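You operate a simulated robot arm through the tools that you are given. There is no shell and no other tool. Be economical: measure what you need, move in short steps, check, and stop when the job is done.

You run a simulated two-armed robot. Do the job below in one go: nothing can be reset, and whatever is moved stays where it is left.

TASK
Fit the thin electric candles in the candlesticks and switch them on.
Fine: the cream one in the gold candlestick, the red one in the silver; hold each candlestick while you fit its candle.

Only the result counts: the job must be done as asked and must still hold three seconds after the hand-in. Knocking over, shifting, dropping, spilling or breaking anything else fails it.

THE ROBOT
Two 6-joint arms with two-finger parallel grippers on one trunk, on a base that drives. Base frame: it is fixed to the floor where the robot stands at the start and does not move with it; the origin is under the middle of the robot, x ahead of it, y to its left, z up. Units: m, rad, N and s.
The left shoulder is at the start at [0.06, 0.187, 1.022], the right one opposite. With the tool pointing down near the work surface each hand reaches from about 0.2 to 0.62 m from the robot's upright axis, wherever it stands, measured 20 degrees to its own side. Places, roughly: flame of the cream candle [0.5, 0, 0.8]; flame of the red candle [0.5, 0.2, 0.8]; gold candlestick [0.5, 0.6, 0.8]; silver candlestick [0.5, 0.4, 0.8]. Payload 1.57 kg a hand.
Tool frame (each hand has its own): the origin (TCP) lies between the finger pads and is the grasp point; the fingertips stand 0.03 m ahead of it; z points along the fingers, y is the line along which they close. The gripper opens to 0.11 m. The fingers are 0.024 m wide and 0.012 m thick; the gripper's body (0.048 by 0.112 m) begins 0.078 m behind the TCP.
Orientation is that of the tool frame in the base frame, as a unit quaternion [w, x, y, z]. With the fingers straight down and closing along the base's y, the tool's x points along the base's -x, its y along +y and its z along -z.

THE INTERFACE
- The arms move only by the tool step_arm. It takes "left_motion", "right_motion" or both (then of equal length, played together; a hand with none holds still); each is a list of rows, each a list of 7 numbers: the shift along the tool's x, y, z in mm, then the turn, a rotation vector about the tool's x, y, z in rad, then the opening, from 0 (shut) to 1 (fully open). In form: [[x, y, z, rx, ry, rz, claw], ...]. A call has 1 to 10 rows; each row shifts and turns the commanded pose from where the row before left it, along the tool's axes as they then stand. Rows are played at 5 a second. More than 0.05 m and 0.15 rad between two rows, or a gripper value outside its range, and nothing of the call is played. A pose out of reach is approached as far as the arm can. The call stops where the force on the tool passes 40 N (or 10 N more than at its start, if that is more) or the arm is blocked; 0.2 s more then pass. Each finger travels about 0.153 m/s and halts on what it meets, pressing with about 21 N; the grip force reading is that of the motor and also rises with nothing between the fingers. The clock runs only during rows and for 0.2 s after the last one: add rows that do not move to give the fingers time. The reply holds the time, the measured pose of the TCP, the force on the tool along the base axes, the opening and the grip force, in the units named above and with some noise, with the torque about the TCP (base axes, N m) and any sound that the robot's microphone picked up.
- Cameras (640 x 400 px; columns grow to the right, rows downward): "scene" is now at [0.0118, 0.0358, 1.5682]; the picture's right is [0.43, -0.90, 0.00], its down [-0.66, -0.32, -0.69] and it looks along [0.62, 0.30, -0.73] (base axes); focal length 291 px, centre (320, 200). "left" rides on the left gripper at [0.07, -0.016, -0.141] in its tool frame; the picture's right is [0.23, 0.97, 0.00], its down [-0.86, 0.20, -0.48] and it looks along [-0.47, 0.11, 0.88] (tool axes); focal length 222 px, centre (320, 200). "right" rides on the right gripper at [0.07, 0.016, -0.141] in its tool frame; the picture's right is [-0.23, 0.97, 0.00], its down [-0.86, -0.20, -0.48] and it looks along [-0.47, -0.11, 0.88] (tool axes); focal length 222 px, centre (320, 200). There is no depth. A picture from a camera that has moved, and an enlarged one, comes with that camera's place and axes in the base frame and with its lens.
- snapshot(camera): a new picture of that camera. No time passes.
- raise_lower(by): slides the trunk up (or, below 0, down) by that many m; the arms and the scene camera ride with it, the base frame stays. It gives what a move gives, with no picture.
- base_move(legs): drives the robot by 1 to 6 legs, each [ahead, left, turn to the left] in m, m and rad, along the robot's own axes; the way and the turn of a leg run together, so that a leg with both is an arc; at most 1.5 m and 3.142 rad a leg. The arms and the cameras ride along, it lands a little off, and it stops where it bumps. It gives what a move gives.
- head_to(pan, tilt): turns the head with the scene camera to pan (to the left, within 1.501 rad either way) and tilt (down, from -0.506 to 1.204), counted from straight ahead of the robot. It gives what a move gives.
- close_up(camera, box): a new picture of the part [left, top, right, bottom] of that camera's present view, enlarged. No time passes.
- job_done(): hands the job in; it is judged then, once.

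Work in short steps. Places have to be worked out from the pictures, the camera data and where the tool is seen: move nearer, look again, correct. Check each grasp and each placing, and mend what went wrong. You have 120 turns and 92 pictures in all, those below and enlarged ones among them. Open the grippers and draw the arms clear of the work before you hand the job in, unless the task says otherwise; then end with one line.

The tools are called after "Call:" as a command line: name --argument value ..., lists and objects as JSON in quotes. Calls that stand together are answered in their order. step_arm: Moves the arms, as the interface text tells. Its arguments: {"type":"object","properties":{"left_motion":{"type":"array","items":{"type":"array","items":{"type":"number"}}},"right_motion":{"type":"array","items":{"type":"array","items":{"type":"number"}}}},"required":[]} The other tools are called the same way: raise_lower (by) slides the trunk up or down; base_move (legs) drives the base; head_to (pan, tilt) turns the head that bears the scene camera; snapshot (camera) takes a picture; close_up (camera, box) takes an enlarged picture of a part of a camera's view; job_done () hands the job in.

At the start:

```text
time: 0.0
left_tcp_pos: [0.3424, 0.4555, 1.2098]
left_tool_rot: [-0.001, 0.0, 1.0, 0.0]
left_contact_force: [-0.1, 0.0, -0.7]
left_ft_torque: [0.0, -0.01, -0.05]
left_grip_width: 0.1097
left_grasp_force: 0.1
right_tcp_pos: [0.2793, 0.0297, 1.1381]
right_tool_rot: [-0.001, 0.0, 1.0, 0.001]
right_contact_force: [0.5, 0.8, 0.2]
right_ft_torque: [0.01, 0.02, 0.01]
right_grip_width: 0.1099
right_grasp_force: 0.0
trunk travel left (down, up): [-0.65, 0.34]
robot x, y, heading: [0.0053, 0.0003, -0.001]
head pan, tilt: [0.45, 0.817]
```

scene: 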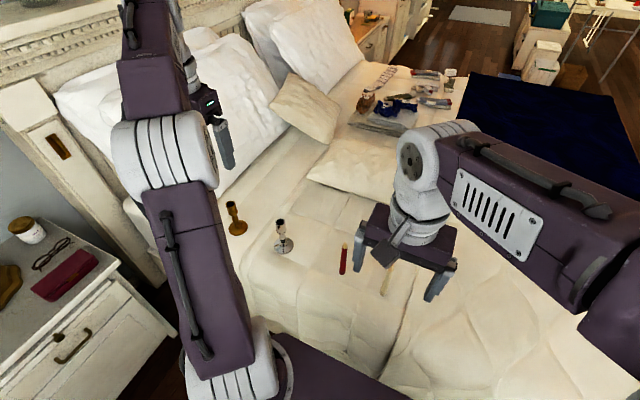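
right: 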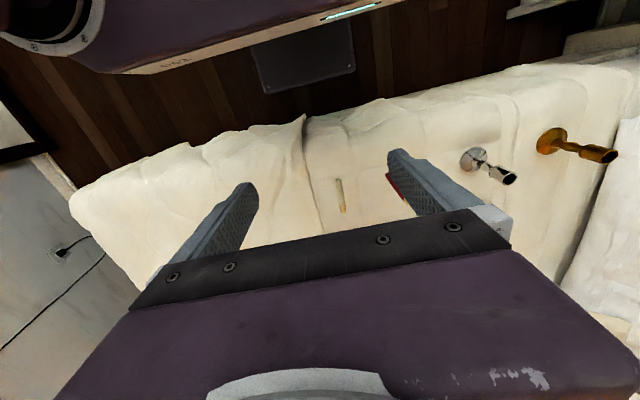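
left: 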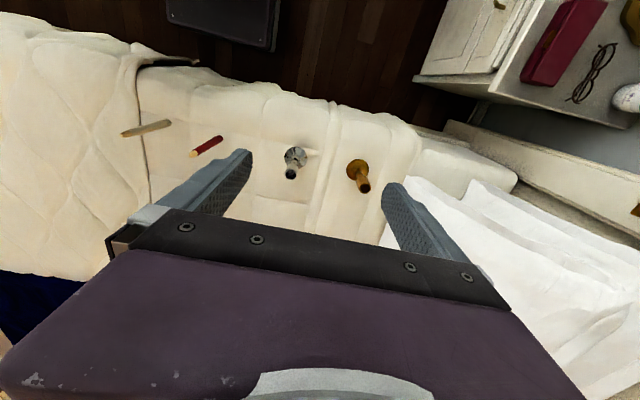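

The candles lie on the bed and the candlesticks stand on it. I'll enlarge the scene for details.

Call:
close_up --camera "scene" --box '[200, 180, 440, 330]'

Call:
close_up --camera "left" --box '[100, 90, 420, 290]'

```text
2.67 times, centred on (320, 255) of scene
camera zoom: at [0.0118, 0.0358, 1.5682], right [0.43, -0.9, 0.0], down [-0.66, -0.32, -0.69], along [0.62, 0.3, -0.73], focal length 777 px, centre (320, 53)
```

zoom: 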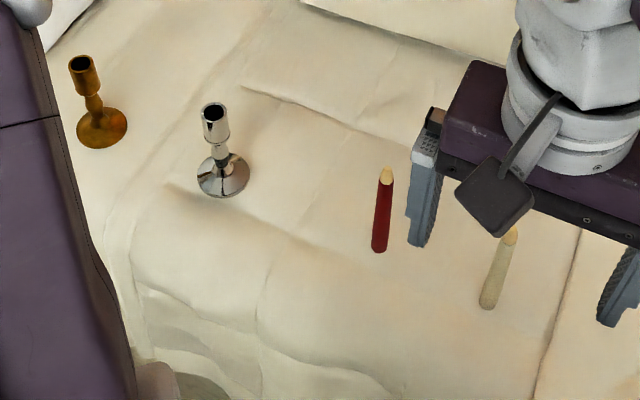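

```text
2.00 times, centred on (260, 190) of left
camera zoom: at [0.2726, 0.4389, 1.3508], right [-0.23, 0.97, 0.0], down [0.86, 0.2, 0.48], along [0.47, 0.11, -0.88], focal length 444 px, centre (440, 220)
```

zoom: 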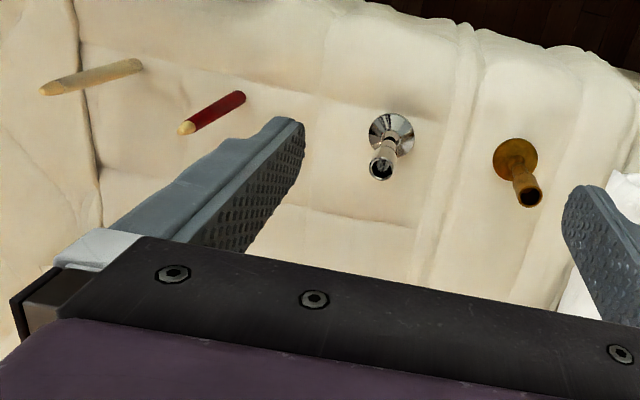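

Triangulating from the two views suggests the candles stand upright, with bases at z≈0.68 and flames at z≈0.845: red near (0.494, 0.186), cream near (0.478, 0.039). Silver is near (0.496, 0.415), gold near (0.484, 0.601). I'll check with the right camera.

Call:
close_up --camera "right" --box '[280, 110, 440, 210]'

Call:
close_up --camera "scene" --box '[330, 230, 410, 310]'

Call:
close_up --camera "scene" --box '[215, 190, 305, 260]'

```text
4.00 times, centred on (360, 160) of right
camera zoom: at [0.2094, 0.0457, 1.2806], right [0.23, 0.97, 0.0], down [0.86, -0.2, 0.48], along [0.47, -0.11, -0.88], focal length 888 px, centre (160, 360)
```

zoom: 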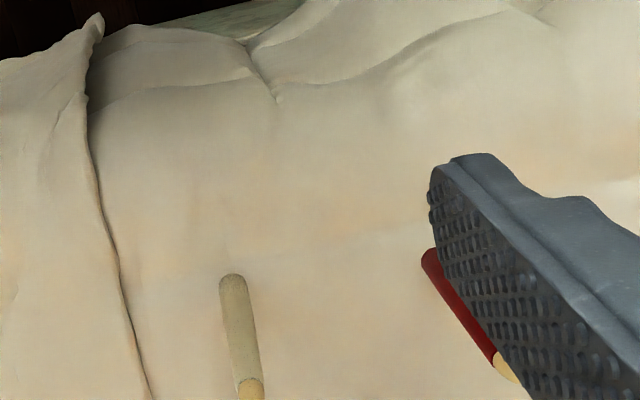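

```text
5.00 times, centred on (370, 270) of scene
camera zoom: at [0.0118, 0.0358, 1.5682], right [0.43, -0.9, 0.0], down [-0.66, -0.32, -0.69], along [0.62, 0.3, -0.73], focal length 1457 px, centre (70, -150)
```

zoom: 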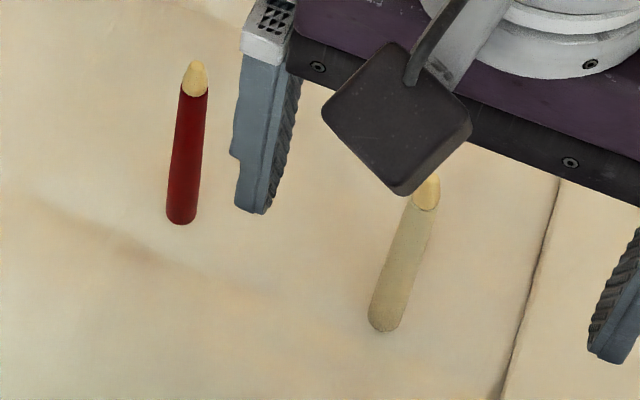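

```text
5.71 times, centred on (260, 225) of scene
camera zoom: at [0.0118, 0.0358, 1.5682], right [0.43, -0.9, 0.0], down [-0.66, -0.32, -0.69], along [0.62, 0.3, -0.73], focal length 1665 px, centre (663, 57)
```

zoom: 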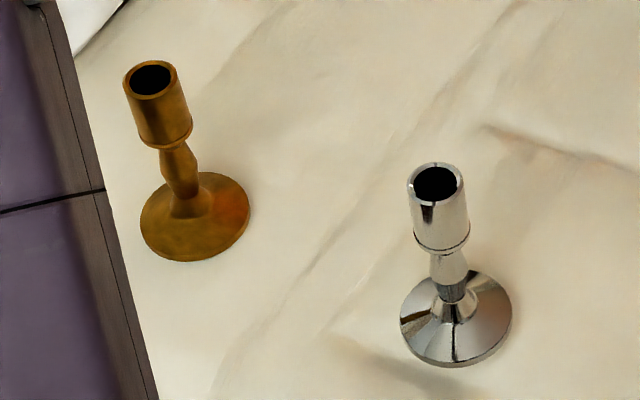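

The candles do stand upright. I'll bring the right hand, open, above the cream candle and look closer.

Call:
step_arm --right_motion '[[-40, 1, 0, 0, 0, 0, 1], [-40, 2, 0, 0, 0, 0, 1], [-40, 2, 20, 0, 0, 0, 1], [-30, 2, 38, 0, 0, 0, 1], [-25, 2, 40, 0, 0, 0, 1], [-24, 0, 40, 0, 0, 0, 1], [0, 0, 30, 0, 0, 0, 1]]'

Call:
snapshot --camera "right"

Call:
snapshot --camera "left"

```text
time: 1.6
left_tcp_pos: [0.3418, 0.4565, 1.2101]
left_tool_rot: [0.0, 0.0, 1.0, -0.001]
left_contact_force: [0.8, 0.0, -0.1]
left_ft_torque: [-0.04, 0.0, 0.01]
left_grip_width: 0.1099
left_grasp_force: 0.1
right_tcp_pos: [0.4788, 0.0368, 0.97]
right_tool_rot: [0.001, 0.0, 1.0, -0.001]
right_contact_force: [0.3, 0.9, -0.1]
right_ft_torque: [-0.01, -0.03, 0.0]
right_grip_width: 0.1099
right_grasp_force: 0.0
trunk travel left (down, up): [-0.65, 0.34]
robot x, y, heading: [0.0029, 0.002, -0.002]
head pan, tilt: [0.45, 0.817]
```

```text
83 pictures are left
camera right: at [0.4073, 0.0533, 1.1125], right [0.23, 0.97, 0.0], down [0.85, -0.2, 0.48], along [0.47, -0.11, -0.88], focal length 222 px, centre (320, 200)
```

right: 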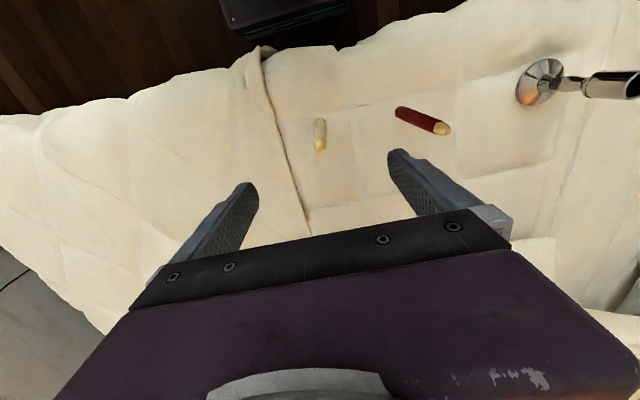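

```text
82 pictures are left
camera left: at [0.2725, 0.439, 1.3508], right [-0.23, 0.97, 0.0], down [0.86, 0.2, 0.48], along [0.47, 0.11, -0.88], focal length 222 px, centre (320, 200)
```

left: 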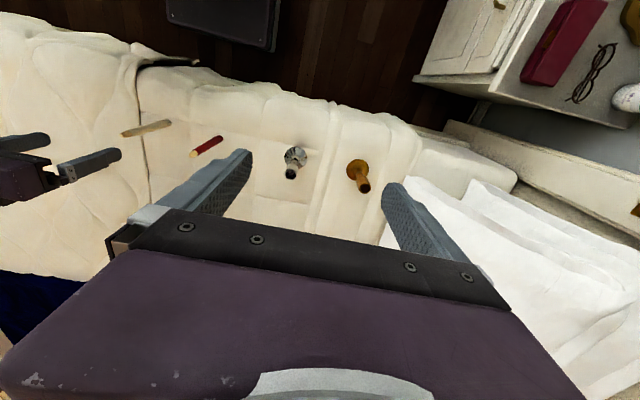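

The cream flame is confirmed at about (0.477, 0.037, 0.845). I'll enlarge it to look for a switch.

Call:
close_up --camera "right" --box '[290, 95, 370, 165]'

Call:
close_up --camera "right" --box '[380, 80, 480, 160]'

```text
5.71 times, centred on (330, 130) of right
camera zoom: at [0.4073, 0.0533, 1.1125], right [0.23, 0.97, 0.0], down [0.85, -0.2, 0.48], along [0.47, -0.11, -0.88], focal length 1269 px, centre (263, 600)
```

zoom: 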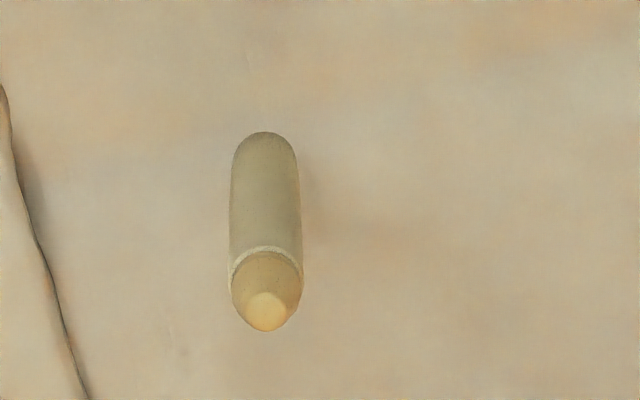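

```text
5.00 times, centred on (430, 120) of right
camera zoom: at [0.4073, 0.0533, 1.1125], right [0.23, 0.97, 0.0], down [0.85, -0.2, 0.48], along [0.47, -0.11, -0.88], focal length 1111 px, centre (-230, 600)
```

zoom: 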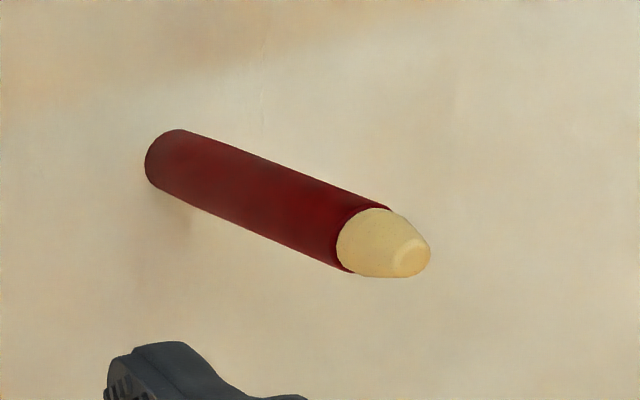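

The flame is a separate cap about 25 mm tall on top. I'll grip the body just below it, descending to z≈0.785 and closing.

Call:
step_arm --right_motion '[[1, 0, 45, 0, 0, 0, 1], [1, 0, 45, 0, 0, 0, 1], [0, 0, 45, 0, 0, 0, 1], [0, 0, 30, 0, 0, 0, 0.7], [0, 0, 20, 0, 0, 0, 0.5], [0, 0, 0, 0, 0, 0, 0.0], [0, 0, 0, 0, 0, 0, 0], [0, 0, 0, 0, 0, 0, 0]]'

Call:
snapshot --camera "right"

```text
time: 3.4
left_tcp_pos: [0.3419, 0.4568, 1.2096]
left_tool_rot: [0.0, 0.001, 1.0, -0.001]
left_contact_force: [0.5, 0.2, -0.6]
left_ft_torque: [0.02, 0.02, -0.03]
left_grip_width: 0.1102
left_grasp_force: 0.0
right_tcp_pos: [0.4753, 0.0373, 0.7842]
right_tool_rot: [0.0, 0.0, 1.0, 0.0]
right_contact_force: [0.5, 0.0, -0.7]
right_ft_torque: [-0.01, -0.03, 0.0]
right_grip_width: 0.0185
right_grasp_force: 20.9
trunk travel left (down, up): [-0.65, 0.34]
robot x, y, heading: [0.0017, 0.0019, 0.007]
head pan, tilt: [0.45, 0.817]
```

```text
79 pictures are left
camera right: at [0.4051, 0.0547, 0.9266], right [0.23, 0.97, 0.0], down [0.86, -0.2, 0.48], along [0.47, -0.11, -0.88], focal length 222 px, centre (320, 200)
```

right: 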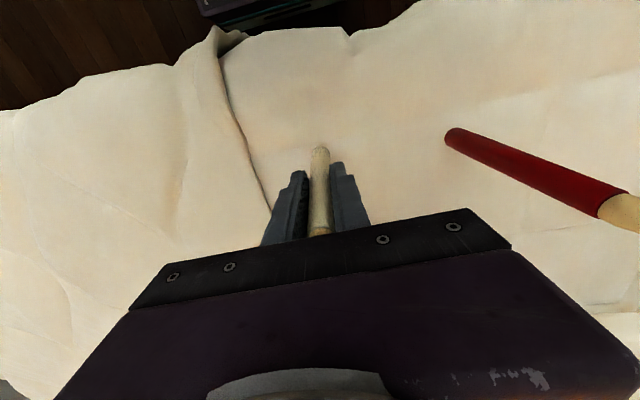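

The cream candle is gripped (18.5 mm wide). I'll lift it well above everything, bring the left hand inward for driving, and look to the left side.

Call:
step_arm --right_motion '[[0, 0, -20, 0, 0, 0, 0], [0, 0, -40, 0, 0, 0, 0], [0, 0, -45, 0, 0, 0, 0], [0, 0, -45, 0, 0, 0, 0], [0, 0, -45, 0, 0, 0, 0], [0, 0, -45, 0, 0, 0, 0], [0, 0, -20, 0, 0, 0, 0]]' --left_motion '[[0, -30, 0, 0, 0, 0, 1], [0, -30, 0, 0, 0, 0, 1], [0, -30, 0, 0, 0, 0, 1], [0, -30, 0, 0, 0, 0, 1], [0, -30, 0, 0, 0, 0, 1], [0, 0, 0, 0, 0, 0, 1], [0, 0, 0, 0, 0, 0, 1]]'

Call:
head_to --pan 1.2 --tilt 0.9

Call:
snapshot --camera "scene"

Call:
snapshot --camera "right"

```text
time: 5.0
left_tcp_pos: [0.3422, 0.3068, 1.2095]
left_tool_rot: [-0.001, 0.0, 1.0, 0.0]
left_contact_force: [0.8, 0.4, 0.5]
left_ft_torque: [0.0, 0.0, 0.01]
left_grip_width: 0.1098
left_grasp_force: 0.0
right_tcp_pos: [0.4765, 0.0393, 1.0453]
right_tool_rot: [0.0, 0.0, 1.0, 0.0]
right_contact_force: [-0.3, 0.7, -0.4]
right_ft_torque: [-0.01, 0.01, -0.02]
right_grip_width: 0.0184
right_grasp_force: 20.9
trunk travel left (down, up): [-0.65, 0.34]
robot x, y, heading: [0.0008, -0.0021, -0.002]
head pan, tilt: [0.45, 0.817]
```

```text
time: 6.1
left_tcp_pos: [0.3416, 0.3054, 1.2095]
left_tool_rot: [0.0, -0.001, 1.0, 0.0]
left_contact_force: [0.1, -0.7, 0.4]
left_ft_torque: [0.02, -0.04, -0.01]
left_grip_width: 0.1099
left_grasp_force: 0.2
right_tcp_pos: [0.4774, 0.0394, 1.0455]
right_tool_rot: [0.0, -0.001, 1.0, 0.0]
right_contact_force: [-0.1, -0.1, -1.0]
right_ft_torque: [-0.03, -0.03, 0.0]
right_grip_width: 0.0184
right_grasp_force: 20.9
trunk travel left (down, up): [-0.65, 0.34]
robot x, y, heading: [0.0022, 0.0013, 0.001]
head pan, tilt: [1.201, 0.901]
```

```text
78 pictures are left
camera scene: at [-0.0326, 0.0714, 1.5616], right [0.93, -0.36, 0.0], down [-0.28, -0.73, -0.62], along [0.23, 0.58, -0.78], focal length 291 px, centre (320, 200)
```

scene: 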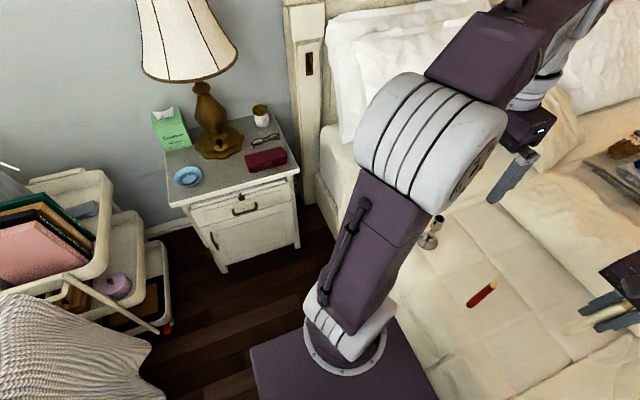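

```text
77 pictures are left
camera right: at [0.4073, 0.0564, 1.1874], right [0.23, 0.97, 0.0], down [0.86, -0.2, 0.48], along [0.47, -0.11, -0.88], focal length 222 px, centre (320, 200)
```

right: 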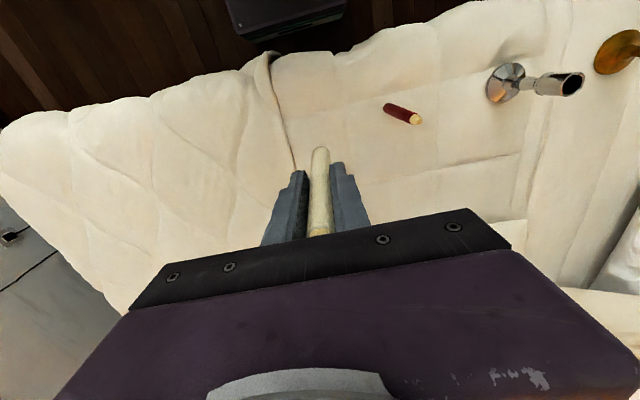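

The nightstand front is at y≈0.95, so there is room to slide left about 0.5 m. I'll drive in two legs.

Call:
base_move --legs '[[0, 0.25, 0], [0, 0.25, 0]]'

Call:
head_to --pan 0.1 --tilt 0.95

Call:
snapshot --camera "scene"

Call:
snapshot --camera "right"

```text
time: 9.3
left_tcp_pos: [0.3455, 0.807, 1.2101]
left_tool_rot: [0.0, 0.002, 1.0, 0.0]
left_contact_force: [-0.4, 0.4, 0.3]
left_ft_torque: [0.02, 0.01, 0.02]
left_grip_width: 0.1103
left_grasp_force: 0.0
right_tcp_pos: [0.4787, 0.5382, 1.0452]
right_tool_rot: [0.0, 0.003, 1.0, 0.0]
right_contact_force: [-0.2, 0.0, -1.1]
right_ft_torque: [0.01, 0.04, -0.01]
right_grip_width: 0.0183
right_grasp_force: 20.8
trunk travel left (down, up): [-0.65, 0.34]
robot x, y, heading: [0.001, 0.5006, -0.006]
head pan, tilt: [1.201, 0.901]
```

```text
time: 10.7
left_tcp_pos: [0.3451, 0.8065, 1.2094]
left_tool_rot: [0.001, 0.003, 1.0, 0.0]
left_contact_force: [0.0, 1.0, -0.4]
left_ft_torque: [-0.01, 0.0, -0.04]
left_grip_width: 0.11
left_grasp_force: 0.2
right_tcp_pos: [0.4791, 0.5392, 1.0447]
right_tool_rot: [0.0, 0.003, 1.0, 0.0]
right_contact_force: [0.3, 0.0, 0.0]
right_ft_torque: [-0.03, 0.0, 0.01]
right_grip_width: 0.0184
right_grasp_force: 21.0
trunk travel left (down, up): [-0.65, 0.34]
robot x, y, heading: [0.0022, 0.5018, -0.007]
head pan, tilt: [0.099, 0.949]
```

```text
76 pictures are left
camera scene: at [0.0131, 0.5103, 1.558], right [0.09, -1.0, 0.0], down [-0.81, -0.08, -0.58], along [0.58, 0.05, -0.81], focal length 291 px, centre (320, 200)
```

scene: 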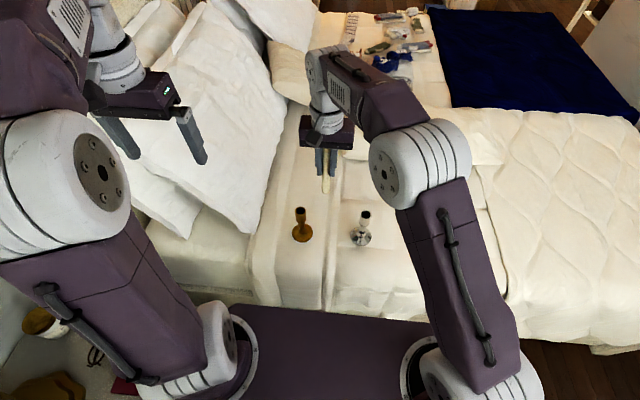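

```text
75 pictures are left
camera right: at [0.4084, 0.556, 1.1876], right [0.23, 0.97, 0.0], down [0.85, -0.2, 0.48], along [0.47, -0.11, -0.88], focal length 222 px, centre (320, 200)
```

right: 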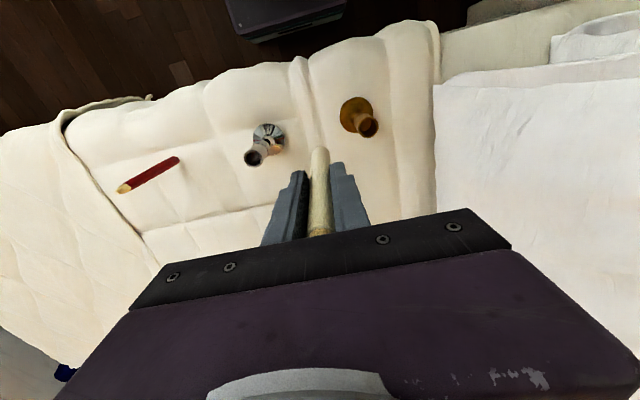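

Now I'll orient the left hand: yaw about 30° inward, then pitch about 55° so the fingers point forward and down toward the gold stick.

Call:
step_arm --left_motion '[[0, 0, 0, 0, 0, 0.131, 1], [0, 0, 0, 0, 0, 0.131, 1], [0, 0, 0, 0, 0, 0.131, 1], [0, 0, 0, 0, 0, 0.131, 1], [0, 0, 0, 0, -0.14, 0, 1], [0, 0, 0, 0, -0.14, 0, 1], [0, 0, 0, 0, -0.14, 0, 1], [0, 0, 0, 0, -0.14, 0, 1], [0, 0, 0, 0, -0.14, 0, 1], [0, 0, 0, 0, -0.14, 0, 1]]'

Call:
snapshot --camera "left"

Call:
snapshot --camera "scene"

```text
time: 12.9
left_tcp_pos: [0.3441, 0.8078, 1.2094]
left_tool_rot: [0.395, 0.239, 0.88, -0.107]
left_contact_force: [-0.3, 0.0, 0.2]
left_ft_torque: [-0.03, 0.01, -0.02]
left_grip_width: 0.1102
left_grasp_force: 0.1
right_tcp_pos: [0.4783, 0.5395, 1.0446]
right_tool_rot: [-0.001, 0.003, 1.0, 0.0]
right_contact_force: [0.7, 0.6, -1.6]
right_ft_torque: [-0.01, -0.01, -0.02]
right_grip_width: 0.0187
right_grasp_force: 20.6
trunk travel left (down, up): [-0.65, 0.34]
robot x, y, heading: [0.0007, 0.499, -0.006]
head pan, tilt: [0.099, 0.949]
```

```text
74 pictures are left
camera left: at [0.2052, 0.8693, 1.2517], right [0.36, 0.92, -0.17], down [0.28, 0.06, 0.96], along [0.89, -0.39, -0.24], focal length 222 px, centre (320, 200)
```

left: 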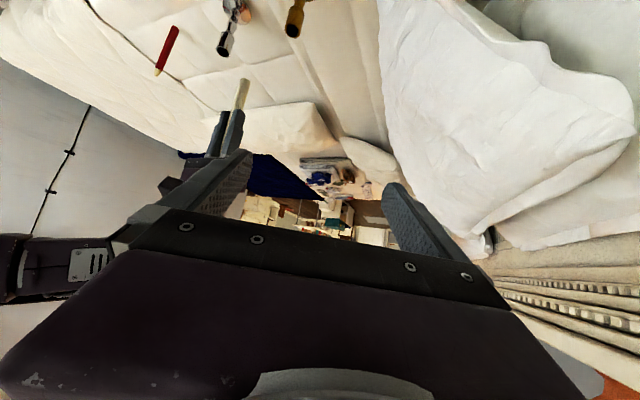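

```text
73 pictures are left
camera scene: at [0.0128, 0.5107, 1.558], right [0.09, -1.0, 0.0], down [-0.81, -0.08, -0.58], along [0.58, 0.05, -0.81], focal length 291 px, centre (320, 200)
```

scene: 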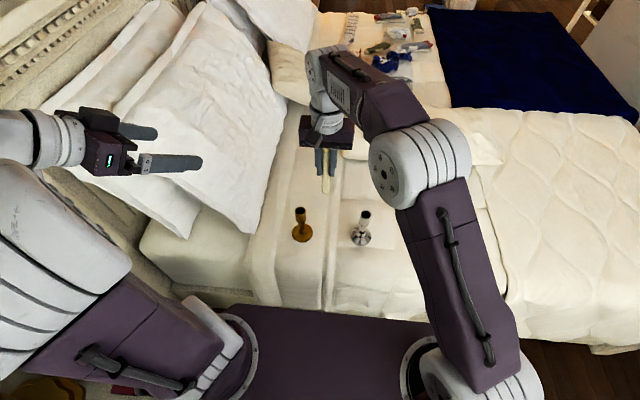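

Orientation works: fingers point (0.64, -0.38, -0.66). I'll move to a pre-grasp about 12–15 cm short of the gold stick's tube.

Call:
step_arm --left_motion '[[19.7, -12.5, 39.5, 0, 0, 0, 1], [19.7, -12.5, 39.5, 0, 0, 0, 1], [19.7, -12.5, 39.5, 0, 0, 0, 1], [19.7, -12.5, 39.5, 0, 0, 0, 1], [19.7, -12.5, 39.5, 0, 0, 0, 1], [19.7, -12.5, 39.5, 0, 0, 0, 1], [19.7, -12.5, 39.5, 0, 0, 0, 1], [19.7, -12.5, 39.5, 0, 0, 0, 1]]'

Call:
snapshot --camera "left"

Call:
snapshot --camera "scene"

```text
time: 14.7
left_tcp_pos: [0.4445, 0.6784, 0.9339]
left_tool_rot: [0.389, 0.239, 0.883, -0.11]
left_contact_force: [0.5, -0.6, 0.0]
left_ft_torque: [-0.01, 0.0, 0.02]
left_grip_width: 0.1101
left_grasp_force: 0.1
left hand out of reach, approached as far as the arm can: row 5, 6, 7, 8
right_tcp_pos: [0.4794, 0.5395, 1.0436]
right_tool_rot: [0.0, 0.003, 1.0, 0.0]
right_contact_force: [-0.9, 0.0, -2.1]
right_ft_torque: [0.02, 0.06, 0.01]
right_grip_width: 0.0184
right_grasp_force: 20.8
trunk travel left (down, up): [-0.65, 0.34]
robot x, y, heading: [0.0002, 0.5034, -0.009]
head pan, tilt: [0.099, 0.949]
```

```text
72 pictures are left
camera left: at [0.3065, 0.7403, 0.9785], right [0.36, 0.92, -0.18], down [0.3, 0.07, 0.95], along [0.88, -0.4, -0.25], focal length 222 px, centre (320, 200)
```

left: 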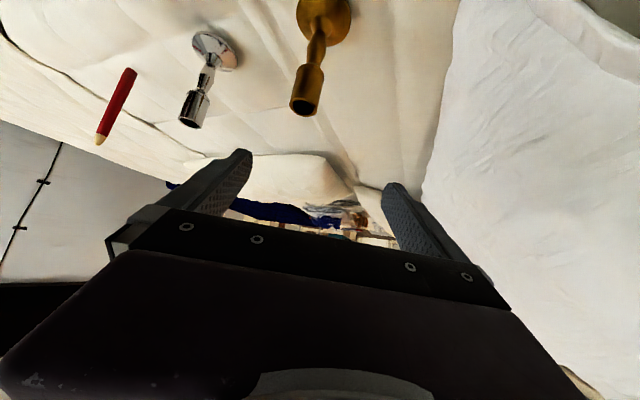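

```text
71 pictures are left
camera scene: at [0.0153, 0.5103, 1.558], right [0.09, -1.0, 0.0], down [-0.81, -0.08, -0.58], along [0.58, 0.05, -0.81], focal length 291 px, centre (320, 200)
```

scene: 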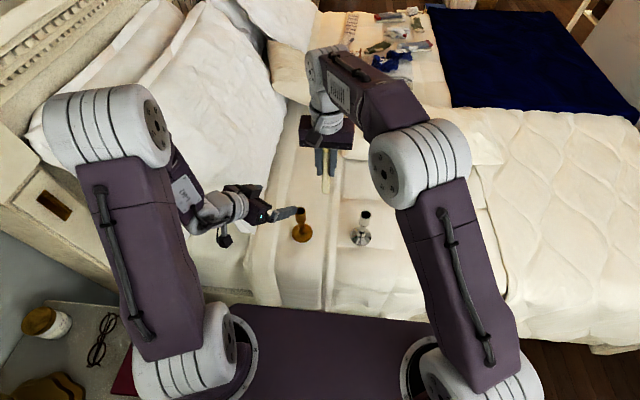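

The left wrist is too close to its shoulder at this height. Raising the trunk 0.1 m gives the arm room and lifts the candle out of the way.

Call:
raise_lower --by 0.1

Call:
close_up --camera "left" --box '[160, 0, 380, 138]'

Call:
close_up --camera "scene" --box '[270, 180, 400, 260]'

```text
time: 16.0
left_tcp_pos: [0.4433, 0.6773, 1.0355]
left_tool_rot: [0.39, 0.239, 0.882, -0.11]
left_contact_force: [-0.9, 0.9, 0.0]
left_ft_torque: [-0.01, 0.0, 0.0]
left_grip_width: 0.11
left_grasp_force: 0.1
right_tcp_pos: [0.4782, 0.5386, 1.1443]
right_tool_rot: [0.0, 0.002, 1.0, 0.0]
right_contact_force: [-0.5, -0.3, -0.9]
right_ft_torque: [0.0, 0.02, 0.01]
right_grip_width: 0.0185
right_grasp_force: 21.0
trunk travel left (down, up): [-0.75, 0.24]
robot x, y, heading: [-0.0, 0.5029, -0.003]
head pan, tilt: [0.099, 0.949]
```

```text
2.90 times, centred on (270, 69) of left
camera zoom: at [0.3052, 0.7405, 1.0793], right [0.36, 0.92, -0.18], down [0.29, 0.07, 0.95], along [0.88, -0.4, -0.25], focal length 644 px, centre (465, 580)
```

zoom: 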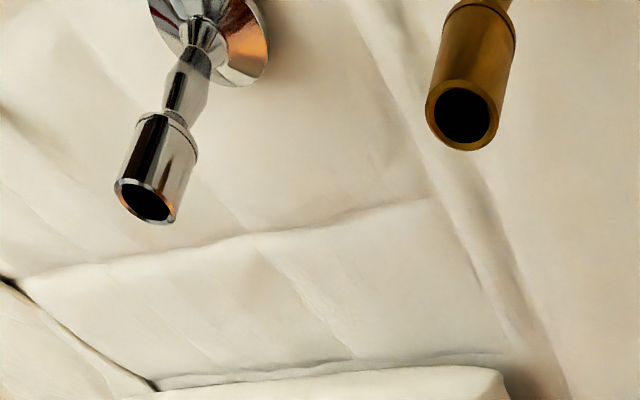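

```text
4.92 times, centred on (335, 220) of scene
camera zoom: at [0.0132, 0.5103, 1.658], right [0.09, -1.0, 0.0], down [-0.81, -0.08, -0.58], along [0.58, 0.05, -0.81], focal length 1434 px, centre (246, 102)
```

zoom: 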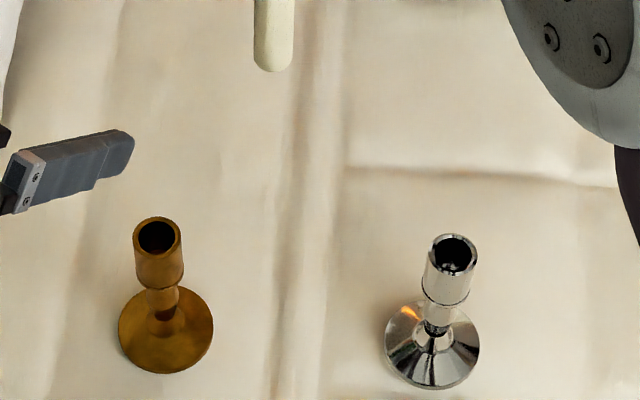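

Gold top is at ≈(0.493, 0.612, 0.826), silver at ≈(0.498, 0.413, 0.826). I'll send null rows to see whether the left hand's commanded pose equals its measured one, and shift the right hand away at the same time.

Call:
step_arm --left_motion '[[0, 0, 0, 0, 0, 0, 1], [0, 0, 0, 0, 0, 0, 1], [0, 0, 0, 0, 0, 0, 1]]' --right_motion '[[0, -30, 0, 0, 0, 0, 0], [0, -30, 0, 0, 0, 0, 0], [0, -30, 0, 0, 0, 0, 0]]'

```text
time: 16.8
left_tcp_pos: [0.4427, 0.6768, 1.037]
left_tool_rot: [0.39, 0.239, 0.882, -0.109]
left_contact_force: [0.2, 0.6, 0.2]
left_ft_torque: [0.03, -0.02, -0.01]
left_grip_width: 0.1097
left_grasp_force: 0.0
right_tcp_pos: [0.4772, 0.4502, 1.1435]
right_tool_rot: [0.0, 0.002, 1.0, 0.0]
right_contact_force: [0.6, 0.3, 0.1]
right_ft_torque: [0.07, 0.0, 0.01]
right_grip_width: 0.0184
right_grasp_force: 21.3
trunk travel left (down, up): [-0.75, 0.24]
robot x, y, heading: [0.0013, 0.5034, -0.005]
head pan, tilt: [0.099, 0.949]
```

The commanded pose equals the measured one. I'll move the left hand above the gold tube (z 0.91).

Call:
step_arm --left_motion '[[10.8, -7.4, 35.4, 0, 0, 0, 1], [10.8, -7.4, 35.4, 0, 0, 0, 1], [10.8, -7.4, 35.4, 0, 0, 0, 1], [10.8, -7.4, 35.4, 0, 0, 0, 1], [0, 0, 0, 0, 0, 0, 1]]'

Call:
snapshot --camera "left"

Call:
snapshot --camera "scene"

```text
time: 18.0
left_tcp_pos: [0.5345, 0.6245, 0.9419]
left_tool_rot: [0.387, 0.239, 0.883, -0.112]
left_contact_force: [0.0, -0.5, -0.4]
left_ft_torque: [0.01, -0.03, -0.01]
left_grip_width: 0.1101
left_grasp_force: 0.2
left hand out of reach, approached as far as the arm can: row 1, 2, 3, 4
right_tcp_pos: [0.4769, 0.45, 1.1439]
right_tool_rot: [0.0, 0.003, 1.0, 0.0]
right_contact_force: [0.3, -0.7, -1.0]
right_ft_torque: [0.0, -0.02, 0.01]
right_grip_width: 0.0184
right_grasp_force: 21.4
trunk travel left (down, up): [-0.75, 0.24]
robot x, y, heading: [0.0005, 0.5022, -0.011]
head pan, tilt: [0.099, 0.949]
```

```text
68 pictures are left
camera left: at [0.3971, 0.6878, 0.9859], right [0.36, 0.91, -0.18], down [0.3, 0.07, 0.95], along [0.88, -0.4, -0.25], focal length 222 px, centre (320, 200)
```

left: 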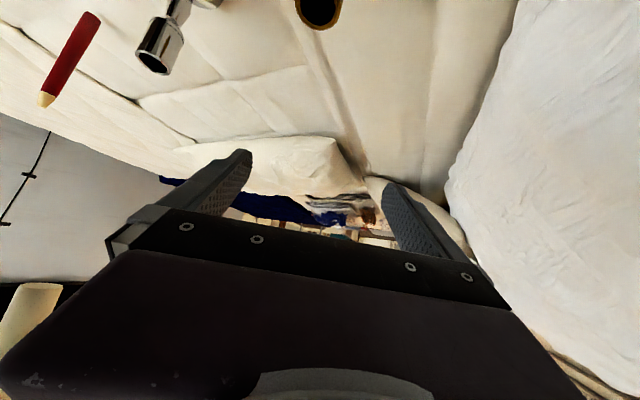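

```text
67 pictures are left
camera scene: at [0.0123, 0.5103, 1.658], right [0.09, -1.0, 0.0], down [-0.81, -0.08, -0.58], along [0.58, 0.05, -0.81], focal length 291 px, centre (320, 200)
```

scene: 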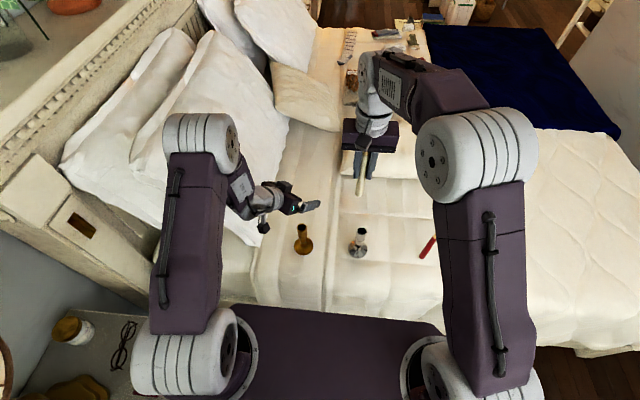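

The limit seems to be wrist flex: the forearm gets too steep when the work is low relative to the shoulder. I'll raise both hands first, then lower the trunk.

Call:
step_arm --left_motion '[[-35.5, 0, -32.2, 0, 0, 0, 1], [-35.5, 0, -32.2, 0, 0, 0, 1], [-35.5, 0, -32.2, 0, 0, 0, 1], [-35.5, 0, -32.2, 0, 0, 0, 1], [0, 0, 0, 0, 0, 0, 1]]' --right_motion '[[0, 0, -35, 0, 0, 0, 0], [0, 0, -35, 0, 0, 0, 0], [0, 0, -35, 0, 0, 0, 0], [0, 0, -30, 0, 0, 0, 0], [0, 0, 0, 0, 0, 0, 0]]'

Call:
raise_lower --by -0.2

Call:
snapshot --camera "scene"

```text
time: 19.2
left_tcp_pos: [0.534, 0.6262, 1.133]
left_tool_rot: [0.39, 0.239, 0.882, -0.11]
left_contact_force: [-0.5, 0.1, 0.2]
left_ft_torque: [0.0, 0.0, -0.02]
left_grip_width: 0.11
left_grasp_force: 0.0
right_tcp_pos: [0.4783, 0.4506, 1.2773]
right_tool_rot: [-0.001, 0.003, 1.0, -0.001]
right_contact_force: [0.3, -0.7, -1.1]
right_ft_torque: [0.0, 0.01, 0.0]
right_grip_width: 0.0185
right_grasp_force: 21.8
trunk travel left (down, up): [-0.75, 0.24]
robot x, y, heading: [0.0017, 0.5004, -0.002]
head pan, tilt: [0.099, 0.949]
```

```text
time: 21.4
left_tcp_pos: [0.5347, 0.626, 0.9324]
left_tool_rot: [0.39, 0.24, 0.882, -0.111]
left_contact_force: [-0.2, -0.3, 1.0]
left_ft_torque: [-0.03, 0.01, -0.02]
left_grip_width: 0.1102
left_grasp_force: 0.2
right_tcp_pos: [0.4773, 0.4498, 1.0773]
right_tool_rot: [0.0, 0.002, 1.0, 0.001]
right_contact_force: [-0.5, -0.4, 0.0]
right_ft_torque: [0.03, 0.0, 0.03]
right_grip_width: 0.0186
right_grasp_force: 20.8
trunk travel left (down, up): [-0.55, 0.44]
robot x, y, heading: [-0.0006, 0.5041, -0.005]
head pan, tilt: [0.099, 0.949]
```

```text
66 pictures are left
camera scene: at [0.013, 0.5101, 1.4581], right [0.09, -1.0, 0.0], down [-0.81, -0.08, -0.58], along [0.58, 0.05, -0.81], focal length 291 px, centre (320, 200)
```

scene: 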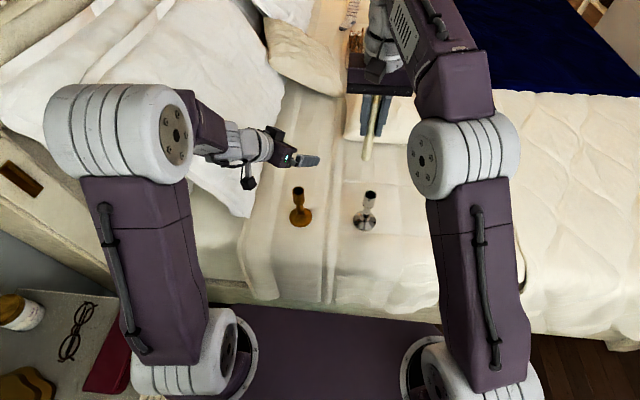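

Now I'll try moving the left hand directly above the gold tube.

Call:
step_arm --left_motion '[[22, -11, 6.7, 0, 0, 0, 1], [22, -11, 6.7, 0, 0, 0, 1], [22, -11, 6.7, 0, 0, 0, 1], [0, 0, 0, 0, 0, 0, 1]]'

Call:
snapshot --camera "left"

```text
time: 22.4
left_tcp_pos: [0.4907, 0.6119, 0.8705]
left_tool_rot: [0.391, 0.239, 0.882, -0.109]
left_contact_force: [0.6, -0.1, 0.6]
left_ft_torque: [0.01, -0.01, 0.01]
left_grip_width: 0.1099
left_grasp_force: 0.1
right_tcp_pos: [0.4775, 0.4494, 1.0791]
right_tool_rot: [0.0, 0.002, 1.0, 0.0]
right_contact_force: [1.1, -0.4, -1.6]
right_ft_torque: [0.02, 0.0, 0.01]
right_grip_width: 0.0184
right_grasp_force: 20.7
trunk travel left (down, up): [-0.55, 0.44]
robot x, y, heading: [0.0013, 0.4984, -0.005]
head pan, tilt: [0.099, 0.949]
```

```text
65 pictures are left
camera left: at [0.3518, 0.6745, 0.9132], right [0.36, 0.92, -0.18], down [0.29, 0.07, 0.95], along [0.88, -0.4, -0.25], focal length 222 px, centre (320, 200)
```

left: 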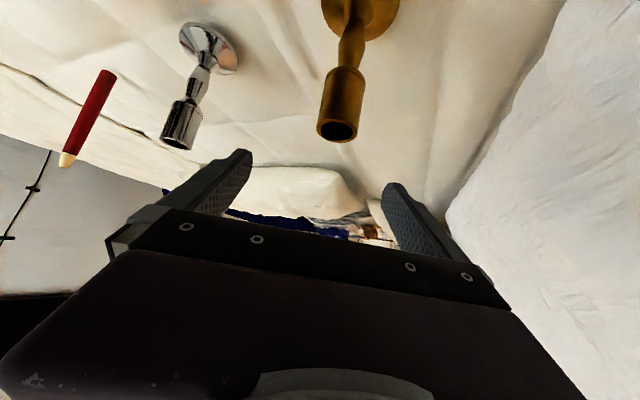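

The hand is now in position and the gold axis is at about (0.494, 0.613). I'll lower straight down around the tube.

Call:
step_arm --left_motion '[[20, 1, 18.4, 0, 0, 0, 1], [19, 1, 18.4, 0, 0, 0, 1], [19, 1, 18.3, 0, 0, 0, 1], [0, 0, 0, 0, 0, 0, 1]]'

Call:
snapshot --camera "left"

Call:
close_up --camera "scene" --box '[220, 120, 380, 240]'

```text
time: 23.4
left_tcp_pos: [0.5015, 0.6151, 0.796]
left_tool_rot: [0.388, 0.239, 0.883, -0.113]
left_contact_force: [0.3, 0.4, 0.0]
left_ft_torque: [-0.01, 0.0, -0.01]
left_grip_width: 0.1098
left_grasp_force: 0.1
left hand out of reach, approached as far as the arm can: row 3
right_tcp_pos: [0.4772, 0.4495, 1.0793]
right_tool_rot: [0.0, 0.004, 1.0, 0.0]
right_contact_force: [-0.6, 0.3, -0.3]
right_ft_torque: [0.02, 0.02, -0.01]
right_grip_width: 0.0184
right_grasp_force: 21.5
trunk travel left (down, up): [-0.55, 0.44]
robot x, y, heading: [-0.0024, 0.5016, -0.004]
head pan, tilt: [0.099, 0.949]
```

```text
64 pictures are left
camera left: at [0.3635, 0.6781, 0.8398], right [0.36, 0.91, -0.18], down [0.3, 0.07, 0.95], along [0.88, -0.4, -0.25], focal length 222 px, centre (320, 200)
```

left: 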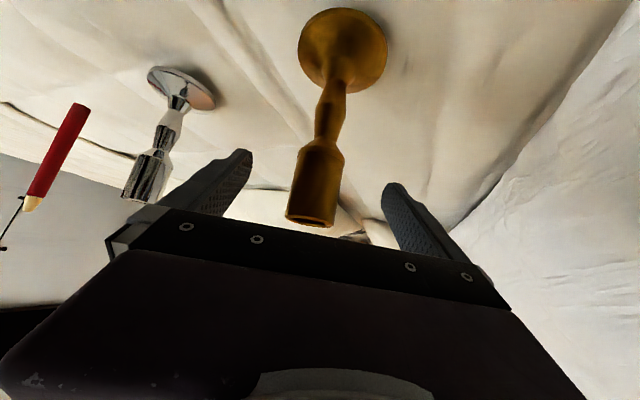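

```text
3.33 times, centred on (300, 180) of scene
camera zoom: at [0.0126, 0.5099, 1.458], right [0.09, -1.0, 0.0], down [-0.81, -0.08, -0.58], along [0.58, 0.05, -0.81], focal length 971 px, centre (387, 267)
```

zoom: 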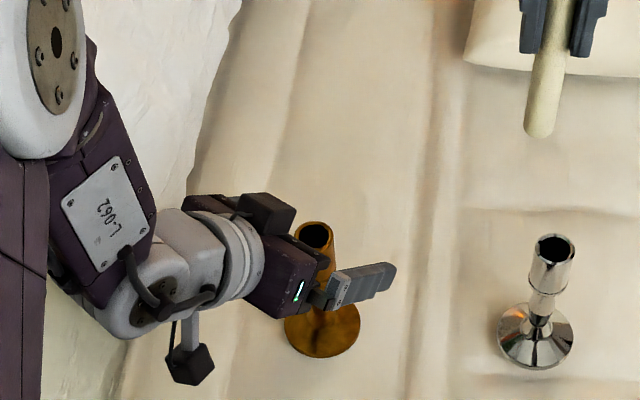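

The tube is between the left fingers, a few mm toward the −y finger. I'll centre on it and close.

Call:
step_arm --left_motion '[[0, -4.5, 0, 0, 0, 0, 0.7], [0, 0, 0, 0, 0, 0, 0.5], [0, 0, 0, 0, 0, 0, 0.4]]'

Call:
snapshot --camera "left"

```text
time: 24.2
left_tcp_pos: [0.5009, 0.612, 0.7973]
left_tool_rot: [0.387, 0.239, 0.883, -0.113]
left_contact_force: [-0.2, 0.1, 0.5]
left_ft_torque: [-0.03, -0.03, -0.03]
left_grip_width: 0.0441
left_grasp_force: 0.0
right_tcp_pos: [0.478, 0.4495, 1.0791]
right_tool_rot: [0.001, 0.003, 1.0, 0.0]
right_contact_force: [0.9, 0.3, -0.9]
right_ft_torque: [0.0, -0.03, -0.01]
right_grip_width: 0.0183
right_grasp_force: 21.0
trunk travel left (down, up): [-0.55, 0.44]
robot x, y, heading: [0.0045, 0.5032, -0.004]
head pan, tilt: [0.099, 0.949]
```

```text
62 pictures are left
camera left: at [0.3635, 0.6751, 0.8418], right [0.36, 0.91, -0.18], down [0.3, 0.07, 0.95], along [0.88, -0.4, -0.25], focal length 222 px, centre (320, 200)
```

left: 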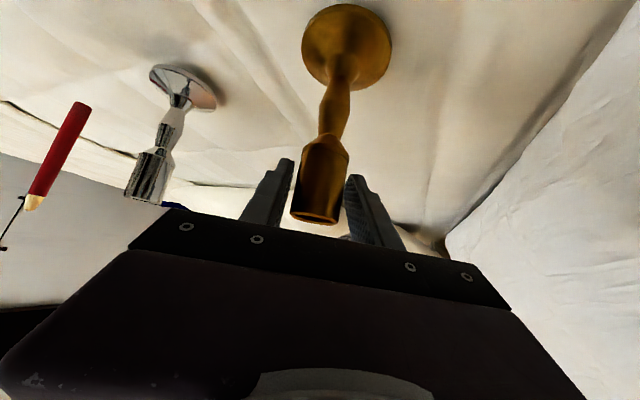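

The tube is well centred; closing fully.

Call:
step_arm --left_motion '[[0, 0, 0, 0, 0, 0, 0.33], [0, 0, 0, 0, 0, 0, 0.29], [0, 0, 0, 0, 0, 0, 0.1], [0, 0, 0, 0, 0, 0, 0]]'

Call:
snapshot --camera "left"

Call:
close_up --camera "scene" --box '[220, 120, 380, 240]'

```text
time: 25.2
left_tcp_pos: [0.5026, 0.6123, 0.7975]
left_tool_rot: [0.388, 0.239, 0.883, -0.113]
left_contact_force: [-1.2, 0.5, 0.4]
left_ft_torque: [0.18, 0.06, 0.02]
left_grip_width: 0.0306
left_grasp_force: 20.6
right_tcp_pos: [0.4773, 0.4495, 1.0791]
right_tool_rot: [-0.001, 0.003, 1.0, 0.0]
right_contact_force: [0.1, 0.1, -0.3]
right_ft_torque: [-0.02, 0.0, 0.0]
right_grip_width: 0.0182
right_grasp_force: 21.2
trunk travel left (down, up): [-0.55, 0.44]
robot x, y, heading: [-0.0015, 0.5053, -0.002]
head pan, tilt: [0.099, 0.949]
```

```text
61 pictures are left
camera left: at [0.3633, 0.6753, 0.8419], right [0.36, 0.91, -0.18], down [0.3, 0.07, 0.95], along [0.88, -0.4, -0.25], focal length 222 px, centre (320, 200)
```

left: 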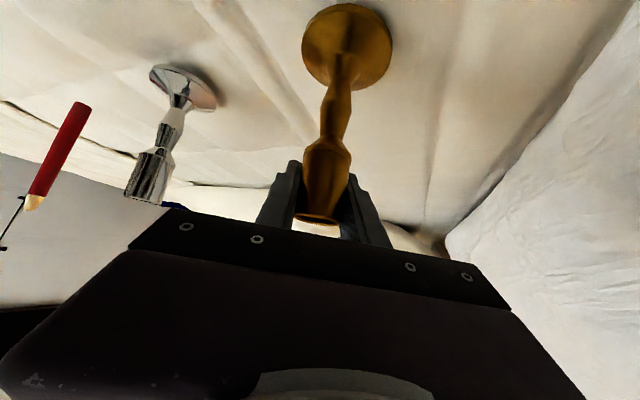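

```text
3.33 times, centred on (300, 180) of scene
camera zoom: at [0.0129, 0.5102, 1.458], right [0.09, -1.0, 0.0], down [-0.81, -0.08, -0.58], along [0.58, 0.05, -0.81], focal length 971 px, centre (387, 267)
```

zoom: 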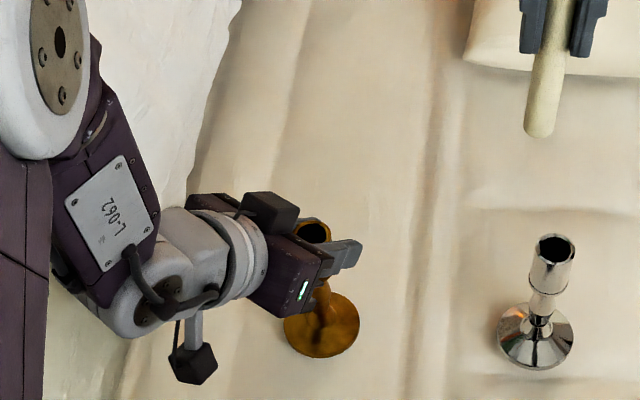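

The gold stick is held (30.6 mm tube). Its mouth is at ≈(0.497, 0.6145, 0.82). I'll bring the candle over it with the bottom about 10 cm above.

Call:
step_arm --right_motion '[[-5, 41, 0, 0, 0, 0, 0], [-5, 41, 0, 0, 0, 0, 0], [-5, 41, 10, 0, 0, 0, 0], [-5, 42, 10, 0, 0, 0, 0], [0, 0, 10, 0, 0, 0, 0], [0, 0, 0, 0, 0, 0, 0]]'

Call:
snapshot --camera "right"

Call:
snapshot --camera "scene"

Call:
snapshot --camera "left"

```text
time: 26.6
left_tcp_pos: [0.502, 0.6122, 0.798]
left_tool_rot: [0.388, 0.239, 0.883, -0.113]
left_contact_force: [-0.1, -0.6, -0.4]
left_ft_torque: [-0.02, 0.02, 0.02]
left_grip_width: 0.0302
left_grasp_force: 20.8
right_tcp_pos: [0.4529, 0.5896, 1.0191]
right_tool_rot: [0.0, 0.003, 1.0, -0.001]
right_contact_force: [0.0, 0.2, -0.3]
right_ft_torque: [-0.03, -0.01, -0.01]
right_grip_width: 0.0184
right_grasp_force: 20.8
right hand out of reach, approached as far as the arm can: row 1, 2, 3, 4
trunk travel left (down, up): [-0.55, 0.44]
robot x, y, heading: [-0.0008, 0.5009, -0.004]
head pan, tilt: [0.099, 0.949]
```

```text
59 pictures are left
camera right: at [0.3827, 0.6061, 1.1622], right [0.23, 0.97, 0.0], down [0.85, -0.2, 0.48], along [0.47, -0.11, -0.88], focal length 222 px, centre (320, 200)
```

right: 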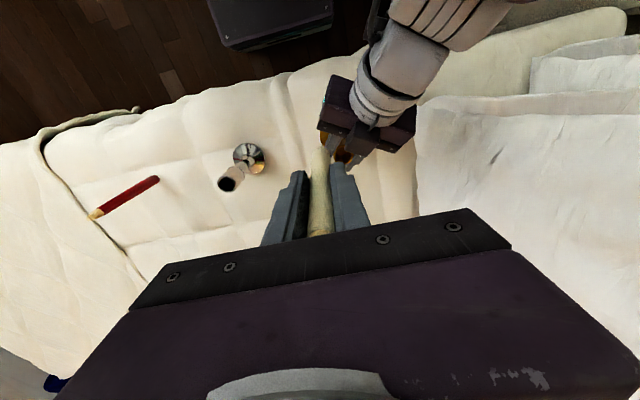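

```text
58 pictures are left
camera scene: at [0.0131, 0.5106, 1.458], right [0.09, -1.0, 0.0], down [-0.81, -0.08, -0.58], along [0.58, 0.05, -0.81], focal length 291 px, centre (320, 200)
```

scene: 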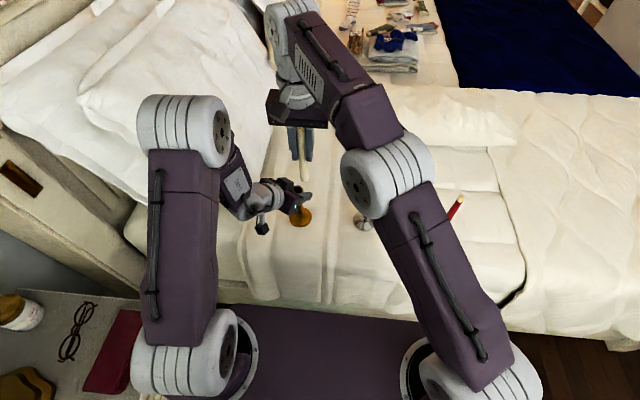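

```text
57 pictures are left
camera left: at [0.3635, 0.6753, 0.8418], right [0.36, 0.91, -0.18], down [0.3, 0.07, 0.95], along [0.88, -0.4, -0.25], focal length 222 px, centre (320, 200)
```

left: 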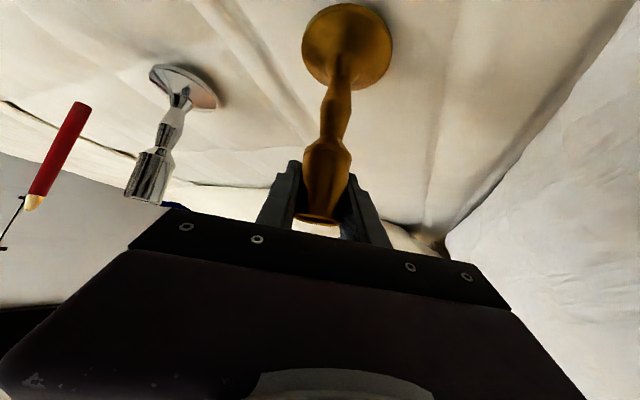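

The right hand can't reach far enough from here. I'll back the candle off, release the gold stick, raise the left hand, then slide slightly left and turn the robot about 0.3 rad left, which brings the right shoulder closer.

Call:
step_arm --right_motion '[[0, -30, -20, 0, 0, 0, 0], [0, -40, -20, 0, 0, 0, 0], [0, -40, -10, 0, 0, 0, 0], [0, -40, 0, 0, 0, 0, 0], [0, 0, 0, 0, 0, 0, 0], [0, 0, 0, 0, 0, 0, 0], [0, 0, 0, 0, 0, 0, 0], [0, 0, 0, 0, 0, 0, 0]]' --left_motion '[[0, 0, 0, 0, 0, 0, 0.4], [0, 0, 0, 0, 0, 0, 0.6], [0, 0, 0, 0, 0, 0, 0.8], [-29, 0, -27, 0, 0, 0, 0.8], [-33, 0, -30, 0, 0, 0, 0.8], [-33, 0, -30, 0, 0, 0, 0.8], [-33, 0, -30, 0, 0, 0, 0.8], [-33, 0, -30, 0, 0, 0, 0.8]]'

Call:
head_to --pan 1.4 --tilt 1.2

Call:
snapshot --camera "scene"

```text
time: 28.4
left_tcp_pos: [0.4989, 0.6141, 1.0142]
left_tool_rot: [0.391, 0.239, 0.882, -0.109]
left_contact_force: [0.7, -0.3, -0.3]
left_ft_torque: [0.02, 0.01, 0.01]
left_grip_width: 0.0882
left_grasp_force: 0.0
right_tcp_pos: [0.4542, 0.4392, 1.0694]
right_tool_rot: [0.0, 0.003, 1.0, 0.0]
right_contact_force: [-0.4, 0.1, -0.3]
right_ft_torque: [0.0, -0.02, 0.01]
right_grip_width: 0.0183
right_grasp_force: 21.0
trunk travel left (down, up): [-0.55, 0.44]
robot x, y, heading: [-0.0006, 0.5015, -0.003]
head pan, tilt: [0.099, 0.949]
```

```text
time: 29.9
left_tcp_pos: [0.4986, 0.6131, 1.0134]
left_tool_rot: [0.39, 0.239, 0.883, -0.11]
left_contact_force: [0.4, 0.5, 0.2]
left_ft_torque: [-0.02, 0.0, 0.0]
left_grip_width: 0.0883
left_grasp_force: 0.0
right_tcp_pos: [0.4533, 0.439, 1.0695]
right_tool_rot: [0.0, 0.004, 1.0, 0.0]
right_contact_force: [0.1, 0.5, -0.2]
right_ft_torque: [0.01, 0.0, 0.02]
right_grip_width: 0.0184
right_grasp_force: 21.0
trunk travel left (down, up): [-0.55, 0.44]
robot x, y, heading: [-0.002, 0.5004, -0.006]
head pan, tilt: [1.4, 1.201]
```

```text
56 pictures are left
camera scene: at [-0.0495, 0.5584, 1.4418], right [0.98, -0.18, 0.0], down [-0.16, -0.92, -0.36], along [0.06, 0.36, -0.93], focal length 291 px, centre (320, 200)
```

scene: 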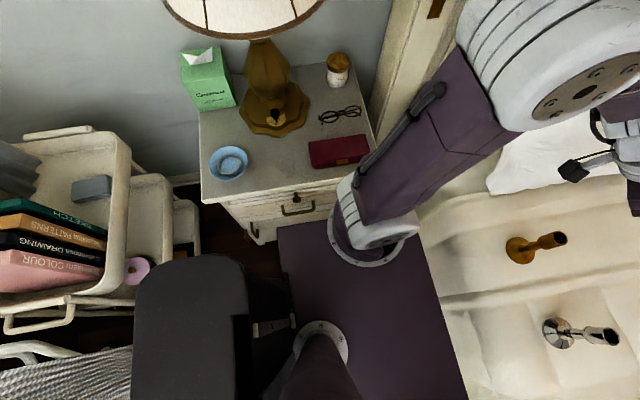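

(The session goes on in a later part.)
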